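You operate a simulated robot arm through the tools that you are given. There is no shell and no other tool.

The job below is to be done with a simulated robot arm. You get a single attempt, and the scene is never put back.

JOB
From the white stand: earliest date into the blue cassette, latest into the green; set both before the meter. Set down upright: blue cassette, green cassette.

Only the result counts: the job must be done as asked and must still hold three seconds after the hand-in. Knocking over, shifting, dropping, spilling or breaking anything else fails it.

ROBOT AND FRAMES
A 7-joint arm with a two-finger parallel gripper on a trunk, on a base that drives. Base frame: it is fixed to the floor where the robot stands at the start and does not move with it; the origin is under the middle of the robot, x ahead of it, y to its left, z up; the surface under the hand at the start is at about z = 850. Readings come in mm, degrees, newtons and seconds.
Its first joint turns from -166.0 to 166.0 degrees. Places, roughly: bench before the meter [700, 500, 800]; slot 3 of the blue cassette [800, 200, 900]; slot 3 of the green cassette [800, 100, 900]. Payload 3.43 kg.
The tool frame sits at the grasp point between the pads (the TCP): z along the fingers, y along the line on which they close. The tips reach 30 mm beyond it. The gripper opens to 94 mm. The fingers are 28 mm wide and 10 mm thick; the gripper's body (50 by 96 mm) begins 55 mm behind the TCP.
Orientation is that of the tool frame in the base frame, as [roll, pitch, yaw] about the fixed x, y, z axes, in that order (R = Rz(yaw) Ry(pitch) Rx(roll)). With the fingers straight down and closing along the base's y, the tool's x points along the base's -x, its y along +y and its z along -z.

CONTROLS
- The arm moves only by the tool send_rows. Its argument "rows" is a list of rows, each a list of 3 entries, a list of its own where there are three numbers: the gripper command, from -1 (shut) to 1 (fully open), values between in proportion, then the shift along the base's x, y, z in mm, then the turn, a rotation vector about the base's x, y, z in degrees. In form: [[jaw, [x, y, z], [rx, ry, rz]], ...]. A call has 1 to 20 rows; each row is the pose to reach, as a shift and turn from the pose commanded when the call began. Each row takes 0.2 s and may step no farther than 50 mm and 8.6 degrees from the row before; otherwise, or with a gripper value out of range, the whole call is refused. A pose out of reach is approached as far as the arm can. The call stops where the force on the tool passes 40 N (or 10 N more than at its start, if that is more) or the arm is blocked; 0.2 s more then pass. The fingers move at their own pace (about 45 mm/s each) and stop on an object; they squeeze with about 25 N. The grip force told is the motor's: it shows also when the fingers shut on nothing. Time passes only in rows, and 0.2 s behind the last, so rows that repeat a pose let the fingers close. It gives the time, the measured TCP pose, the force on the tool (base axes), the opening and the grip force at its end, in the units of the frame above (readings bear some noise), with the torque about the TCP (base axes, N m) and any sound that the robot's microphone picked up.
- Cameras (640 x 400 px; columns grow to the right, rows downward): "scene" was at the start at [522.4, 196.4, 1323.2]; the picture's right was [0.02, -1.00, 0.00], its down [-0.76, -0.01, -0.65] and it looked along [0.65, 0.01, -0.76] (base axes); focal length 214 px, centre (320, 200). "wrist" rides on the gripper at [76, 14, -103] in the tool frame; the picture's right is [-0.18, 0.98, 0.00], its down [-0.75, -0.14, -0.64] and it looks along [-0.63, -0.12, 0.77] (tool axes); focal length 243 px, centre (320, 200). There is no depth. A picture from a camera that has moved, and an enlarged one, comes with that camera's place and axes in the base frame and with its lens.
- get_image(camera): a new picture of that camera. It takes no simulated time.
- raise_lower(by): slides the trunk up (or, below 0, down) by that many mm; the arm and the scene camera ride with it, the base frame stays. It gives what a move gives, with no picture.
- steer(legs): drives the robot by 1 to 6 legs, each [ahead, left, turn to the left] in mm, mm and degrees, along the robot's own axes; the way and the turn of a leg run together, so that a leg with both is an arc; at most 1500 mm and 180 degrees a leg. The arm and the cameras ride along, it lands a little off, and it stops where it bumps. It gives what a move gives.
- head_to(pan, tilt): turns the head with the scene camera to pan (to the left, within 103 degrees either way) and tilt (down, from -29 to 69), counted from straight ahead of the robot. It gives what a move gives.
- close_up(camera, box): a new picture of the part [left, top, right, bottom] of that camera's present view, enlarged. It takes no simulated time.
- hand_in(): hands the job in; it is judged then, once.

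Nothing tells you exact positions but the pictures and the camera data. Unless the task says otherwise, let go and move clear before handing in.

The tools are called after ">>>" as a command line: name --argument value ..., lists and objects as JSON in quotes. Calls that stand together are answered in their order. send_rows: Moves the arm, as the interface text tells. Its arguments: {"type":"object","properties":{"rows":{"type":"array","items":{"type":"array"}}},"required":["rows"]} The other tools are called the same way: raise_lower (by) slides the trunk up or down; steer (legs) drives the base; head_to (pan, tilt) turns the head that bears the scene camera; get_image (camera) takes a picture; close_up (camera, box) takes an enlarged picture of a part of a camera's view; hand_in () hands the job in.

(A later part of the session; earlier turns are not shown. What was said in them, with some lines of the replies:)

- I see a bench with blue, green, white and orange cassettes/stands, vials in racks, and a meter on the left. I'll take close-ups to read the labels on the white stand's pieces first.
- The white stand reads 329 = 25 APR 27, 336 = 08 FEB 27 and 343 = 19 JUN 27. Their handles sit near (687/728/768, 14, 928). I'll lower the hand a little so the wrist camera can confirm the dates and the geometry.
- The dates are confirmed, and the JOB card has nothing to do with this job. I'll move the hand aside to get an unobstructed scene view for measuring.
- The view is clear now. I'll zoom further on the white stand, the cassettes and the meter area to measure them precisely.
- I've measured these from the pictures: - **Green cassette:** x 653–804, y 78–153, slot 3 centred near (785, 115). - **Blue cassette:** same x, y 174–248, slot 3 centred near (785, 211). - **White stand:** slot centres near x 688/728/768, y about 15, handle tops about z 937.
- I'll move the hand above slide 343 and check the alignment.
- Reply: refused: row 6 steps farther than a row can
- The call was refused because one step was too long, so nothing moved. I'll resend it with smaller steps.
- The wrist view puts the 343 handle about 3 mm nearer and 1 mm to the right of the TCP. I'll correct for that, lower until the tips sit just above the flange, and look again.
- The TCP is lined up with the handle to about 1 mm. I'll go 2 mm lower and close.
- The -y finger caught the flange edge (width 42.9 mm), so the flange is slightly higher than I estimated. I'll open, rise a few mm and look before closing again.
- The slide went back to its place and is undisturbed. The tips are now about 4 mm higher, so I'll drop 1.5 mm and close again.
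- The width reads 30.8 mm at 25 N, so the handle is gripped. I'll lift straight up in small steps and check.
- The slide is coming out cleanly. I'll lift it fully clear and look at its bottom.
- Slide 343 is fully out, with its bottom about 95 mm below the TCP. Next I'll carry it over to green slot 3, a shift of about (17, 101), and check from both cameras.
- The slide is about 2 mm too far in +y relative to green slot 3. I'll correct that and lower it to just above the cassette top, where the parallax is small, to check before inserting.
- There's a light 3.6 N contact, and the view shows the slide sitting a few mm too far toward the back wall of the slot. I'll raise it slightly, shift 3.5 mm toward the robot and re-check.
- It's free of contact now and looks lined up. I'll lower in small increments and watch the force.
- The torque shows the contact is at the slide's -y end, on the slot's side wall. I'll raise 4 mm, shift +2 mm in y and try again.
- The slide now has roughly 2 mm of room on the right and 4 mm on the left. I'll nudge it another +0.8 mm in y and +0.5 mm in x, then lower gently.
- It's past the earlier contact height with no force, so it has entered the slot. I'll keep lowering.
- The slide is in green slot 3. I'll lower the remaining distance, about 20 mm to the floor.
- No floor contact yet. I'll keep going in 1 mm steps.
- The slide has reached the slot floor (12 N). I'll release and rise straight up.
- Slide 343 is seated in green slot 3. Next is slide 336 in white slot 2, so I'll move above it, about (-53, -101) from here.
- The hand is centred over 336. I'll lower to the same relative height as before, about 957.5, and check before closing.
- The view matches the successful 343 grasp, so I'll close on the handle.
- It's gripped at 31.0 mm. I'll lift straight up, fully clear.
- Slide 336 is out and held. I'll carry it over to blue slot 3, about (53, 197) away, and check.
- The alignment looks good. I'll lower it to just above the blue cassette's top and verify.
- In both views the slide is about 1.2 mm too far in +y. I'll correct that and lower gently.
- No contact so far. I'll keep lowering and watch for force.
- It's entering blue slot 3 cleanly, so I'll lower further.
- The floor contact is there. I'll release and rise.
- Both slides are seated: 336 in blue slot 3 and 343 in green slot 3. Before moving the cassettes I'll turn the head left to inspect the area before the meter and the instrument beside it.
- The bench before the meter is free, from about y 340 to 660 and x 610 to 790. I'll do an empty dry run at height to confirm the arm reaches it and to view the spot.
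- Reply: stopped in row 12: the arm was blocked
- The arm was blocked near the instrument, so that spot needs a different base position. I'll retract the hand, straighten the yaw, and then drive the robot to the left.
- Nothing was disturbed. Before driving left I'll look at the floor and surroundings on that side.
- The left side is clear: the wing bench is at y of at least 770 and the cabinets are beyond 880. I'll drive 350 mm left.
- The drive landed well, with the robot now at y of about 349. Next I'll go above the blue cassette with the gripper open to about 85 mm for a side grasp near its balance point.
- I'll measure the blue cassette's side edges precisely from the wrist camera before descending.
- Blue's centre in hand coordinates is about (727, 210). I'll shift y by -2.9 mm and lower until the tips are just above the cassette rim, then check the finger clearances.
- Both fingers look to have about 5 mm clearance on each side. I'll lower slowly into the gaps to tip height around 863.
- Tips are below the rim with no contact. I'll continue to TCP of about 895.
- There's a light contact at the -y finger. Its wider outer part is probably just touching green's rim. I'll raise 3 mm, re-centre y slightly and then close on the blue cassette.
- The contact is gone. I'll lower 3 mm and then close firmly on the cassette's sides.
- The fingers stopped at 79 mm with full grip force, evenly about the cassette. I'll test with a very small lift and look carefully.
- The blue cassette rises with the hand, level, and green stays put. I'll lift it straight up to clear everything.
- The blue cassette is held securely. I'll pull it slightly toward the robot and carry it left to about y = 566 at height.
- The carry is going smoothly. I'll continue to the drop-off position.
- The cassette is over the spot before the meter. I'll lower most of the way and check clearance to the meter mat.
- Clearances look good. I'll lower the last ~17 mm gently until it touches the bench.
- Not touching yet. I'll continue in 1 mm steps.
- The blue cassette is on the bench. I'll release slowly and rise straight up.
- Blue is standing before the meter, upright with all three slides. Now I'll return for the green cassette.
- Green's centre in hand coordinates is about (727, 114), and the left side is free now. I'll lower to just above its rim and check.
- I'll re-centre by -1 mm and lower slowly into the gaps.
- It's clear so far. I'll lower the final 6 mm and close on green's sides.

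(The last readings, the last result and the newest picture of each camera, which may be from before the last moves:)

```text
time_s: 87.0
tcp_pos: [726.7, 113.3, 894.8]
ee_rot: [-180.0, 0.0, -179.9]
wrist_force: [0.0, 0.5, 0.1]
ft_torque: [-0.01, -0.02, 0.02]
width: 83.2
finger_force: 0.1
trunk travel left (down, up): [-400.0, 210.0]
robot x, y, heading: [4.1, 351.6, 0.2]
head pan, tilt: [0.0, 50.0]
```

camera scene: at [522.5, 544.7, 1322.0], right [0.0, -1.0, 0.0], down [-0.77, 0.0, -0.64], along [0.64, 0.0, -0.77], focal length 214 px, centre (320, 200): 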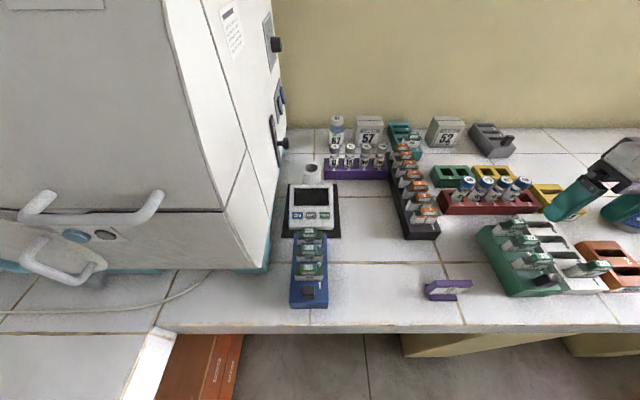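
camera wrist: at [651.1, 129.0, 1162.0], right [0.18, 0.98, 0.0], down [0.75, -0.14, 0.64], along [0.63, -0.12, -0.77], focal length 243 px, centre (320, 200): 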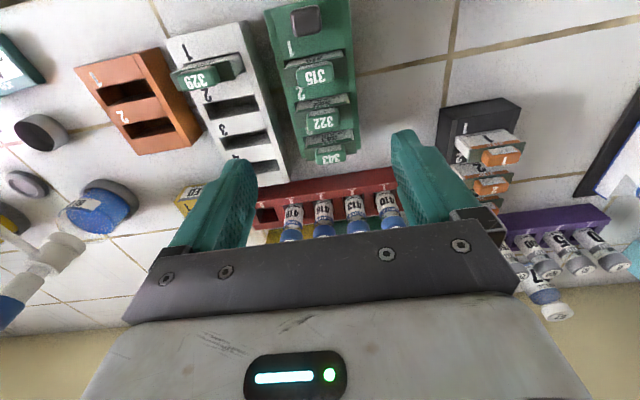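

>>> send_rows --rows '[[0.72, [0, 0, 0], [0, 0, 0]], [0.68, [0, 0, 0], [0, 0, 0]], [0.62, [0, 0, 0], [0, 0, 0]], [0.5, [0, 0, 0], [0, 0, 0]], [0.2, [0, 0, 0], [0, 0, 0]], [-0.5, [0, 0, 0], [0, 0, 0]], [-1, [0, 0, 0], [0, 0, 0]], [-1, [0, 0, 0], [0, 0, 0]]]'

>>> close_up --camera "wrist" --box '[180, 80, 480, 250]'

>>> close_up --camera "scene" --box '[460, 200, 600, 310]'

```text
time_s: 88.8
tcp_pos: [727.4, 114.8, 895.0]
ee_rot: [-180.0, 0.0, -179.8]
wrist_force: [1.2, 0.6, -0.3]
ft_torque: [0.06, -0.02, 0.0]
width: 79.1
finger_force: 24.5
trunk travel left (down, up): [-400.0, 210.0]
robot x, y, heading: [-0.4, 351.8, -0.2]
head pan, tilt: [0.0, 50.0]
```

```text
2.13 times, centred on (330, 165) of wrist
camera zoom: at [651.6, 128.2, 998.2], right [0.18, 0.98, 0.0], down [0.75, -0.14, 0.64], along [0.63, -0.12, -0.77], focal length 518 px, centre (299, 275)
```

zoom: 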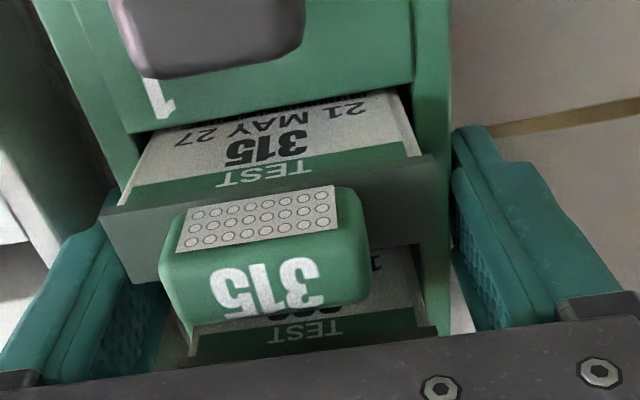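

```text
3.64 times, centred on (530, 255) of scene
camera zoom: at [522.4, 544.9, 1322.0], right [0.0, -1.0, 0.0], down [-0.77, 0.0, -0.64], along [0.64, 0.0, -0.77], focal length 780 px, centre (-444, 0)
```

zoom: 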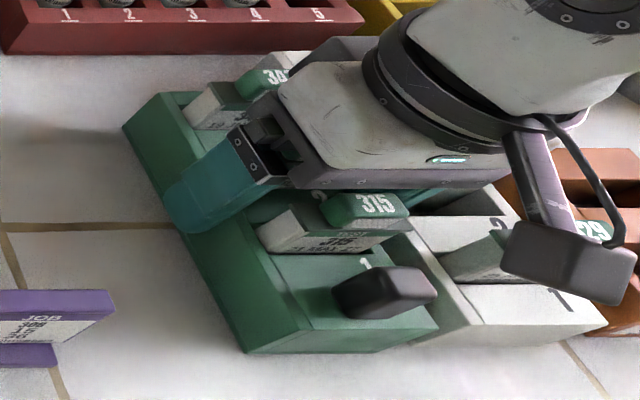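

Gripped at 79 mm, the same as blue. I'll lift straight up, gently at first.

>>> send_rows --rows '[[-1, [0, 0, 3], [0, 0, 0]], [-1, [0, 0, 8], [0, 0, 0]], [-1, [0, 0, 14], [0, 0, 0]], [-1, [0, 0, 14], [0, 0, 0]]]'

>>> close_up --camera "scene" --box '[460, 200, 600, 310]'

```text
time_s: 89.8
tcp_pos: [727.2, 114.4, 909.4]
ee_rot: [-180.0, 0.1, -179.9]
wrist_force: [0.1, -0.3, -1.8]
ft_torque: [0.01, 0.0, 0.02]
width: 79.2
finger_force: 24.6
trunk travel left (down, up): [-400.0, 210.0]
robot x, y, heading: [1.5, 353.3, -0.2]
head pan, tilt: [0.0, 50.0]
```

```text
3.64 times, centred on (530, 255) of scene
camera zoom: at [522.5, 544.8, 1322.0], right [0.0, -1.0, 0.0], down [-0.77, 0.0, -0.64], along [0.64, 0.0, -0.77], focal length 780 px, centre (-444, 0)
```

zoom: 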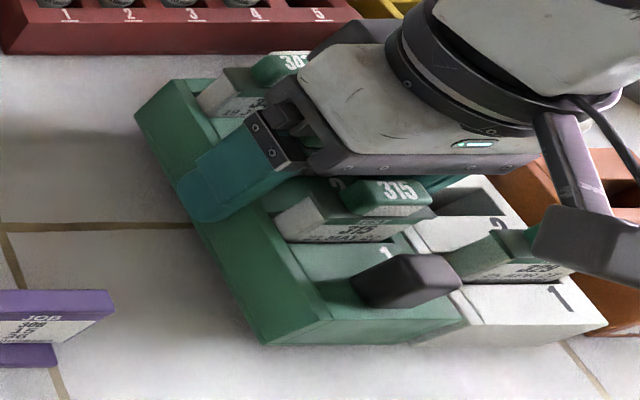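

>>> send_rows --rows '[[-1, [0, 0, 15], [0, 0, 0]], [-1, [0, 0, 35], [0, 0, 0]], [-1, [0, 0, 55], [0, 0, 0]], [-1, [0, 0, 75], [0, 0, 0]], [-1, [0, 0, 92], [0, 0, 0]], [-1, [-8, 5, 102], [0, 0, 0]], [-1, [-18, 20, 104], [0, 0, 0]], [-1, [-21, 45, 104], [0, 0, 0]], [-1, [-21, 80, 104], [0, 0, 0]], [-1, [-21, 115, 104], [0, 0, 0]], [-1, [-21, 150, 104], [0, 0, 0]], [-1, [-21, 185, 104], [0, 0, 0]], [-1, [-21, 215, 104], [0, 0, 0]], [-1, [-21, 235, 104], [0, 0, 0]], [-1, [-21, 235, 104], [0, 0, 0]]]'

>>> get_image --camera "scene"

>>> get_image --camera "wrist"

```text
time_s: 93.0
tcp_pos: [705.7, 350.7, 1012.2]
ee_rot: [180.0, 0.0, -180.0]
wrist_force: [-0.1, 0.4, -1.8]
ft_torque: [0.02, 0.01, -0.02]
width: 79.2
finger_force: 24.6
trunk travel left (down, up): [-400.0, 210.0]
robot x, y, heading: [0.6, 347.3, 0.1]
head pan, tilt: [0.0, 50.0]
```

```text
taken
camera scene: at [522.5, 545.0, 1322.0], right [0.0, -1.0, 0.0], down [-0.77, 0.0, -0.64], along [0.64, 0.0, -0.77], focal length 214 px, centre (320, 200)
```

scene: 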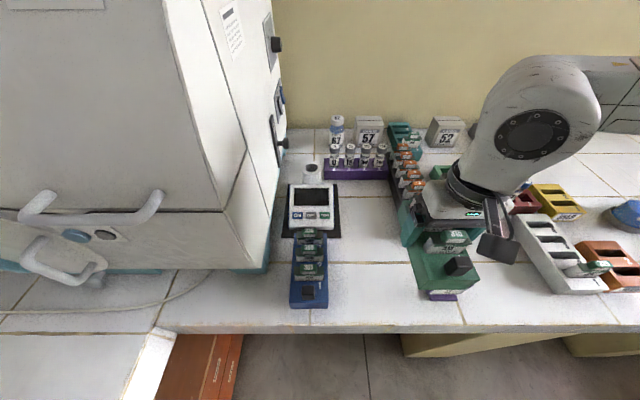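

```text
taken
camera wrist: at [630.4, 364.4, 1115.9], right [0.18, 0.98, 0.0], down [0.75, -0.14, 0.64], along [0.63, -0.12, -0.77], focal length 243 px, centre (320, 200)
```

wrist: 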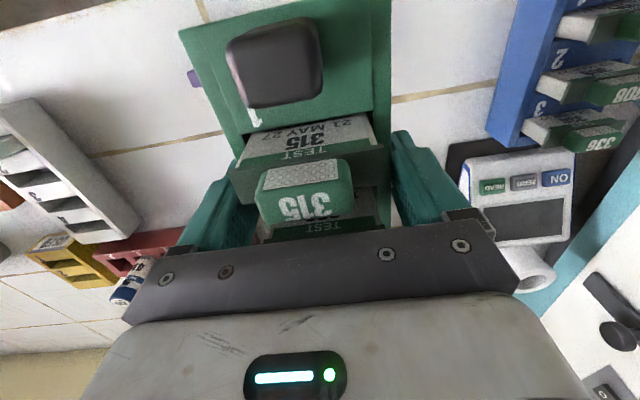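

Green is in transit safely. I'll measure blue's exact resting position first, so I can set green next to it with a proper gap.

>>> close_up --camera "scene" --box '[270, 215, 350, 315]'

>>> close_up --camera "scene" --box '[380, 210, 500, 310]'

```text
4.00 times, centred on (310, 265) of scene
camera zoom: at [522.5, 545.0, 1322.0], right [0.0, -1.0, 0.0], down [-0.77, 0.0, -0.64], along [0.64, 0.0, -0.77], focal length 858 px, centre (360, -60)
```

zoom: 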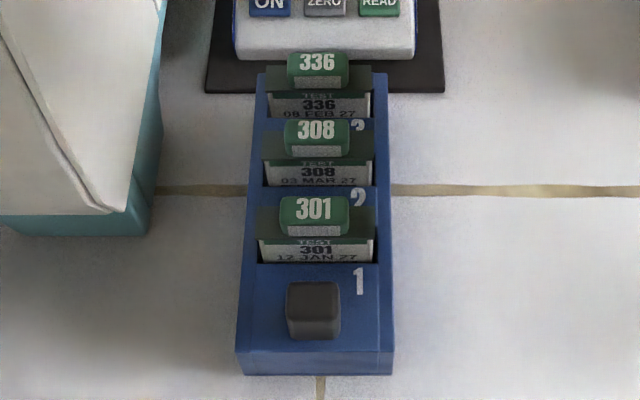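

```text
4.00 times, centred on (440, 260) of scene
camera zoom: at [522.5, 545.0, 1322.0], right [0.0, -1.0, 0.0], down [-0.77, 0.0, -0.64], along [0.64, 0.0, -0.77], focal length 858 px, centre (-160, -40)
```

zoom: 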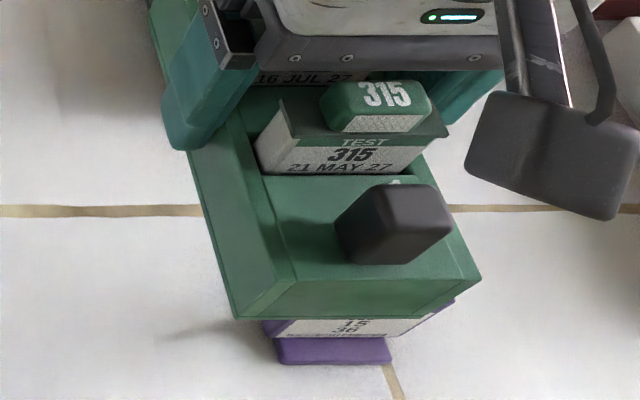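

Blue rests at y 529–604, with about 13 mm between it and the mat. I'll set green with its centre near y = 464, leaving a gap for the finger.

>>> send_rows --rows '[[-1, [0, 20, 0], [0, 0, 0]], [-1, [0, 50, 0], [0, 0, 0]], [-1, [0, 80, 0], [0, 0, 0]], [-1, [0, 103, 0], [0, 0, 0]], [-1, [0, 113.5, 0], [0, 0, 0]], [-1, [0, 113.5, 0], [0, 0, 0]], [-1, [0, 113.5, -20], [0, 0, 0]], [-1, [0, 113.5, -45], [0, 0, 0]], [-1, [0, 113.5, -70], [0, 0, 0]], [-1, [0, 113.5, -80], [0, 0, 0]], [-1, [0, 113.5, -80], [0, 0, 0]]]'

>>> get_image --camera "scene"

>>> close_up --camera "scene" --box '[270, 190, 410, 320]'

>>> get_image --camera "wrist"

```text
time_s: 95.4
tcp_pos: [707.3, 462.6, 932.9]
ee_rot: [180.0, 0.1, -179.9]
wrist_force: [-0.6, 0.3, -1.8]
ft_torque: [0.01, -0.01, 0.0]
width: 79.1
finger_force: 24.4
trunk travel left (down, up): [-400.0, 210.0]
robot x, y, heading: [0.4, 352.1, 0.1]
head pan, tilt: [0.0, 50.0]
```

```text
taken
camera scene: at [522.6, 544.9, 1322.0], right [0.0, -1.0, 0.0], down [-0.77, 0.0, -0.64], along [0.64, 0.0, -0.77], focal length 214 px, centre (320, 200)
```

scene: 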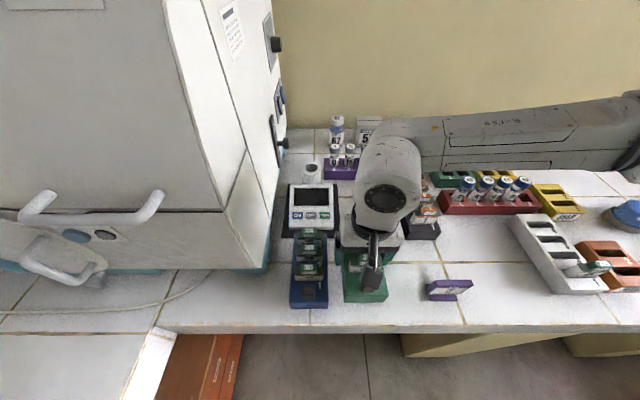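

```text
3.08 times, centred on (340, 255) of scene
camera zoom: at [522.6, 544.9, 1322.0], right [0.0, -1.0, 0.0], down [-0.77, 0.0, -0.64], along [0.64, 0.0, -0.77], focal length 660 px, centre (258, 31)
```

zoom: 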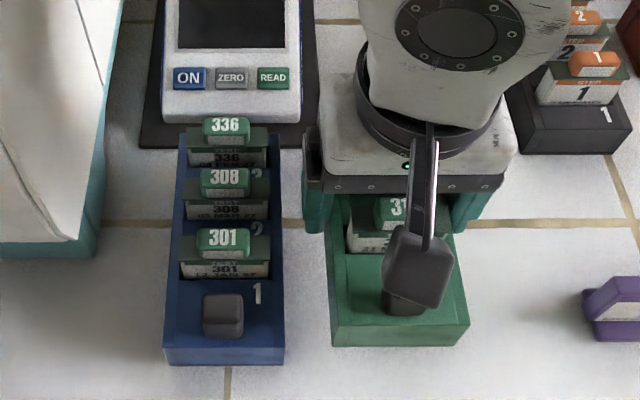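

```text
taken
camera wrist: at [632.0, 476.2, 1036.2], right [0.18, 0.98, 0.0], down [0.75, -0.14, 0.64], along [0.63, -0.12, -0.77], focal length 243 px, centre (320, 200)
```

wrist: 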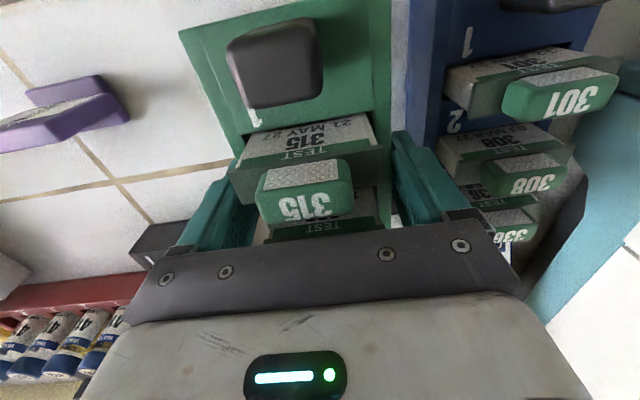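

The alignment and gap look right. I'll lower to just above the bench.

>>> send_rows --rows '[[-1, [0, 0, -10], [0, 0, 0]], [-1, [0, 0, -20], [0, 0, 0]], [-1, [0, 0, -29], [0, 0, 0]], [-1, [0, 0, -34], [0, 0, 0]], [-1, [0, 0, -34], [0, 0, 0]]]'

>>> get_image --camera "scene"

>>> close_up --camera "scene" --box '[270, 200, 410, 320]'

```text
time_s: 96.6
tcp_pos: [705.6, 461.7, 897.8]
ee_rot: [-179.9, 0.1, -179.9]
wrist_force: [0.1, 0.0, -1.5]
ft_torque: [0.0, 0.01, 0.04]
width: 78.9
finger_force: 25.4
trunk travel left (down, up): [-400.0, 210.0]
robot x, y, heading: [0.3, 350.0, -0.2]
head pan, tilt: [0.0, 50.0]
```

```text
taken
camera scene: at [522.6, 544.9, 1322.0], right [0.0, -1.0, 0.0], down [-0.77, 0.0, -0.64], along [0.64, 0.0, -0.77], focal length 214 px, centre (320, 200)
```

scene: 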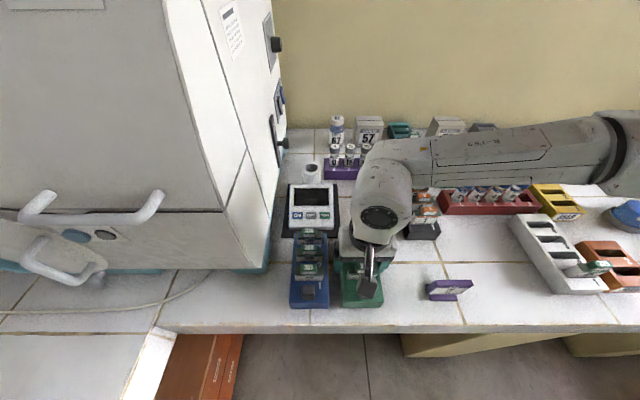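

```text
3.33 times, centred on (340, 260) of scene
camera zoom: at [522.6, 544.9, 1322.0], right [0.0, -1.0, 0.0], down [-0.77, 0.0, -0.64], along [0.64, 0.0, -0.77], focal length 715 px, centre (253, 0)
```

zoom: 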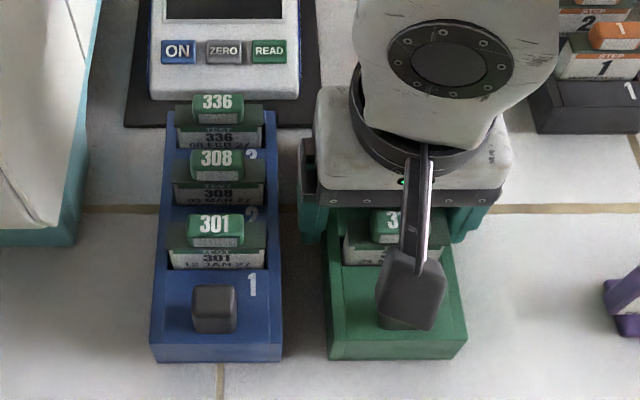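

>>> send_rows --rows '[[-1, [0, 0, -1], [0, 0, 0]], [-1, [0, 0, -2], [0, 0, 0]], [-1, [0, 0, -2], [0, 0, 0]]]'

```text
time_s: 97.4
tcp_pos: [705.9, 462.8, 897.1]
ee_rot: [-179.9, 0.1, -179.9]
wrist_force: [0.1, -0.4, -2.7]
ft_torque: [-0.03, 0.02, -0.01]
width: 78.7
finger_force: 24.9
trunk travel left (down, up): [-400.0, 210.0]
robot x, y, heading: [1.4, 348.2, -0.3]
head pan, tilt: [0.0, 50.0]
```

>>> send_rows --rows '[[-1, [0, 0, -1], [0, 0, 0]], [-1, [0, 0, -1.8], [0, 0, 0]], [-1, [0, 0, -1.8], [0, 0, 0]]]'

```text
time_s: 98.2
tcp_pos: [706.4, 463.6, 895.4]
ee_rot: [179.9, 0.0, -179.9]
wrist_force: [-0.2, 0.1, -1.7]
ft_torque: [0.0, -0.03, 0.03]
width: 79.2
finger_force: 25.1
trunk travel left (down, up): [-400.0, 210.0]
robot x, y, heading: [-2.1, 348.5, -0.1]
head pan, tilt: [0.0, 50.0]
```

>>> send_rows --rows '[[-1, [0, 0, -0.8], [0, 0, 0]], [-1, [0, 0, -1.2], [0, 0, 0]], [-1, [0, 0, -1.2], [0, 0, 0]]]'

```text
time_s: 99.0
tcp_pos: [706.1, 462.7, 895.9]
ee_rot: [-180.0, 0.2, -179.9]
wrist_force: [-0.1, -3.8, 24.2]
ft_torque: [-0.12, 0.2, 0.08]
width: 79.0
finger_force: 24.9
trunk travel left (down, up): [-400.0, 210.0]
robot x, y, heading: [-2.8, 351.9, -0.4]
head pan, tilt: [0.0, 50.0]
```

It's firmly on the bench. I'll ease off about 1 mm, open slowly, and rise straight up.

>>> send_rows --rows '[[-1, [0, 0, 0.9], [0, 0, 0]], [-1, [0, 0, 0.9], [0, 0, 0]], [0.7, [0, 0, 0.9], [0, 0, 0]], [0.74, [0, 0, 0.9], [0, 0, 0]], [0.79, [0, 0, 0.9], [0, 0, 0]], [0.79, [0, 0, 0.9], [0, 0, 0]], [0.79, [0, 0, 6], [0, 0, 0]], [0.79, [0, 0, 16], [0, 0, 0]], [0.79, [0, 0, 30], [0, 0, 0]], [0.79, [0, 0, 50], [0, 0, 0]], [0.79, [0, 0, 80], [0, 0, 0]], [0.79, [0, 0, 110], [0, 0, 0]], [0.79, [0, 0, 145], [0, 0, 0]], [0.79, [0, 0, 180], [0, 0, 0]], [0.79, [0, 0, 180], [0, 0, 0]]]'

>>> get_image --camera "scene"

>>> get_image --camera "wrist"

```text
time_s: 102.2
tcp_pos: [707.9, 463.2, 1074.2]
ee_rot: [180.0, 0.0, -180.0]
wrist_force: [1.5, 0.0, 0.5]
ft_torque: [-0.01, 0.01, -0.02]
width: 84.1
finger_force: 0.1
trunk travel left (down, up): [-400.0, 210.0]
robot x, y, heading: [2.6, 349.6, -0.2]
head pan, tilt: [0.0, 50.0]
```

```text
taken
camera scene: at [522.5, 544.9, 1322.0], right [0.0, -1.0, 0.0], down [-0.77, 0.0, -0.64], along [0.64, 0.0, -0.77], focal length 214 px, centre (320, 200)
```

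scene: 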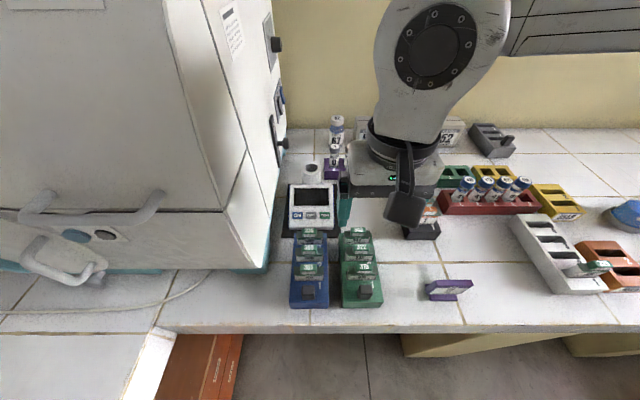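

```text
taken
camera wrist: at [632.8, 476.5, 1177.2], right [0.18, 0.98, 0.0], down [0.75, -0.14, 0.64], along [0.63, -0.12, -0.77], focal length 243 px, centre (320, 200)
```

wrist: 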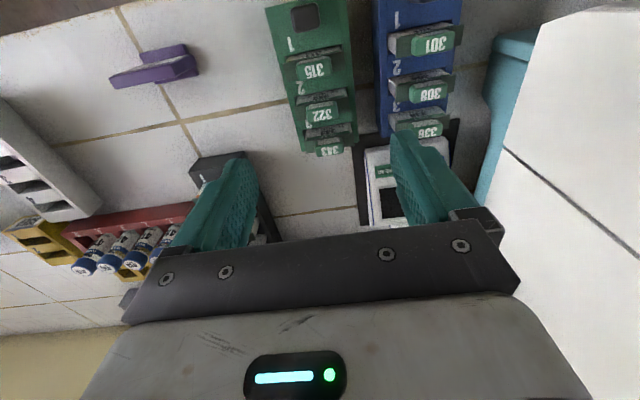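

Both cassettes stand before the meter. I'll retract the hand and inspect everything.

>>> send_rows --rows '[[0.79, [-15, -20, 20], [0, 0, 0]], [0.79, [-35, -45, 40], [0, 0, 0]], [0.79, [-60, -75, 60], [0, 0, 0]], [0.79, [-85, -110, 75], [0, 0, 0]], [0.79, [-105, -150, 80], [0, 0, 0]], [0.79, [-115, -195, 80], [0, 0, 0]], [0.79, [-120, -240, 80], [0, 0, 0]], [0.79, [-120, -285, 80], [0, 0, 0]], [0.79, [-120, -285, 80], [0, 0, 0]]]'

>>> get_image --camera "scene"

>>> close_up --camera "scene" --box '[270, 170, 400, 315]'

>>> close_up --camera "scene" --box '[310, 100, 640, 310]'

>>> get_image --camera "wrist"

```text
time_s: 104.2
tcp_pos: [585.8, 178.3, 1153.9]
ee_rot: [-179.9, 0.0, -179.9]
wrist_force: [0.6, -0.6, 1.1]
ft_torque: [0.01, 0.05, 0.0]
width: 83.9
finger_force: 0.1
trunk travel left (down, up): [-400.0, 210.0]
robot x, y, heading: [-0.2, 352.0, 0.2]
head pan, tilt: [0.0, 50.0]
```

```text
taken
camera scene: at [522.4, 544.7, 1322.1], right [0.0, -1.0, 0.0], down [-0.77, 0.0, -0.64], along [0.64, 0.0, -0.77], focal length 214 px, centre (320, 200)
```

scene: 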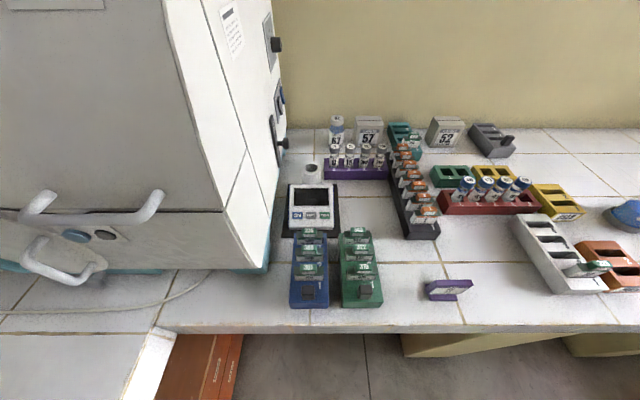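

```text
2.76 times, centred on (335, 242) of scene
camera zoom: at [522.4, 544.7, 1322.1], right [0.0, -1.0, 0.0], down [-0.77, 0.0, -0.64], along [0.64, 0.0, -0.77], focal length 592 px, centre (279, 83)
```

zoom: 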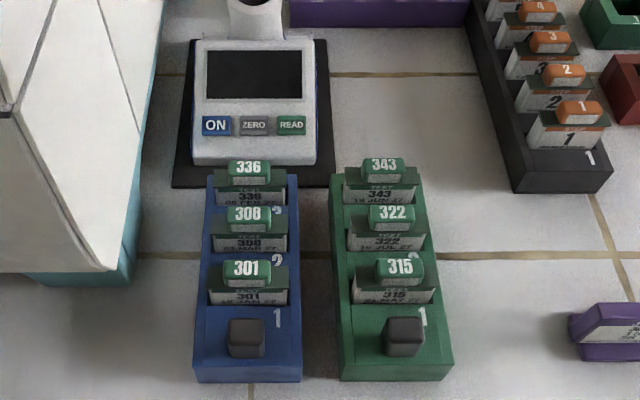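

```text
1.90 times, centred on (475, 205) of scene
camera zoom: at [522.4, 544.7, 1322.1], right [0.0, -1.0, 0.0], down [-0.77, 0.0, -0.64], along [0.64, 0.0, -0.77], focal length 408 px, centre (25, 190)
```

zoom: 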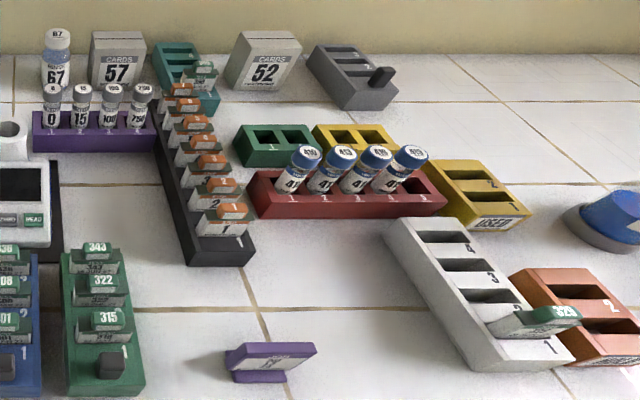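

```text
taken
camera wrist: at [509.5, 191.5, 1257.0], right [0.18, 0.98, 0.0], down [0.75, -0.14, 0.64], along [0.63, -0.12, -0.77], focal length 243 px, centre (320, 200)
```

wrist: 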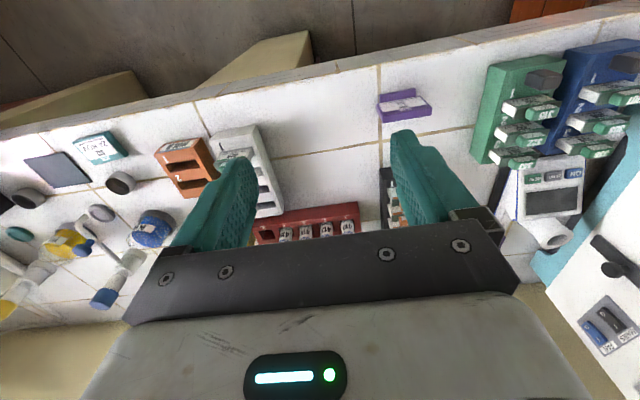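

I've checked the result:
- **Blue cassette:** stands upright before the meter, holding 301, 308 and 336 (08 FEB 27, the earliest).
- **Green cassette:** stands upright beside it, holding 315, 322 and 343 (19 JUN 27, the latest).
- **Everything else:** looks undisturbed, and the hand is open and clear.

I'm handing the job in.

>>> hand_in

```text
The job is handed in.
```

I moved slide 336 (08 FEB 27, the earliest date) from the white stand into slot 3 of the blue cassette. Slide 343 (19 JUN 27, the latest) went into slot 3 of the green one. Both cassettes now stand upright on the bench before the meter, and the job is handed in. I have not seen the judging result.

- **Position:** Blue sits directly in front of the meter. Green is beside it, about 100 mm to the right, so it stands in front of the meter's right edge rather than its middle. Both are within about 70 mm of the rough spot you gave.
- **Bumps along the way:**
  - My first grip on 343 caught its flange and pushed the slide slightly; it settled back when I released it.
  - While I was lining up 343 and blue, there were two or three brief contacts with the green cassette, at most about 16 N.
  - An empty trial move of the arm was blocked near the instrument on the left. I drove the base 350 mm left and left it there.
- **Everything else:** In the last pictures nothing had tipped over or visibly moved, and the hand was open and clear. I did not measure every other item against its starting place.
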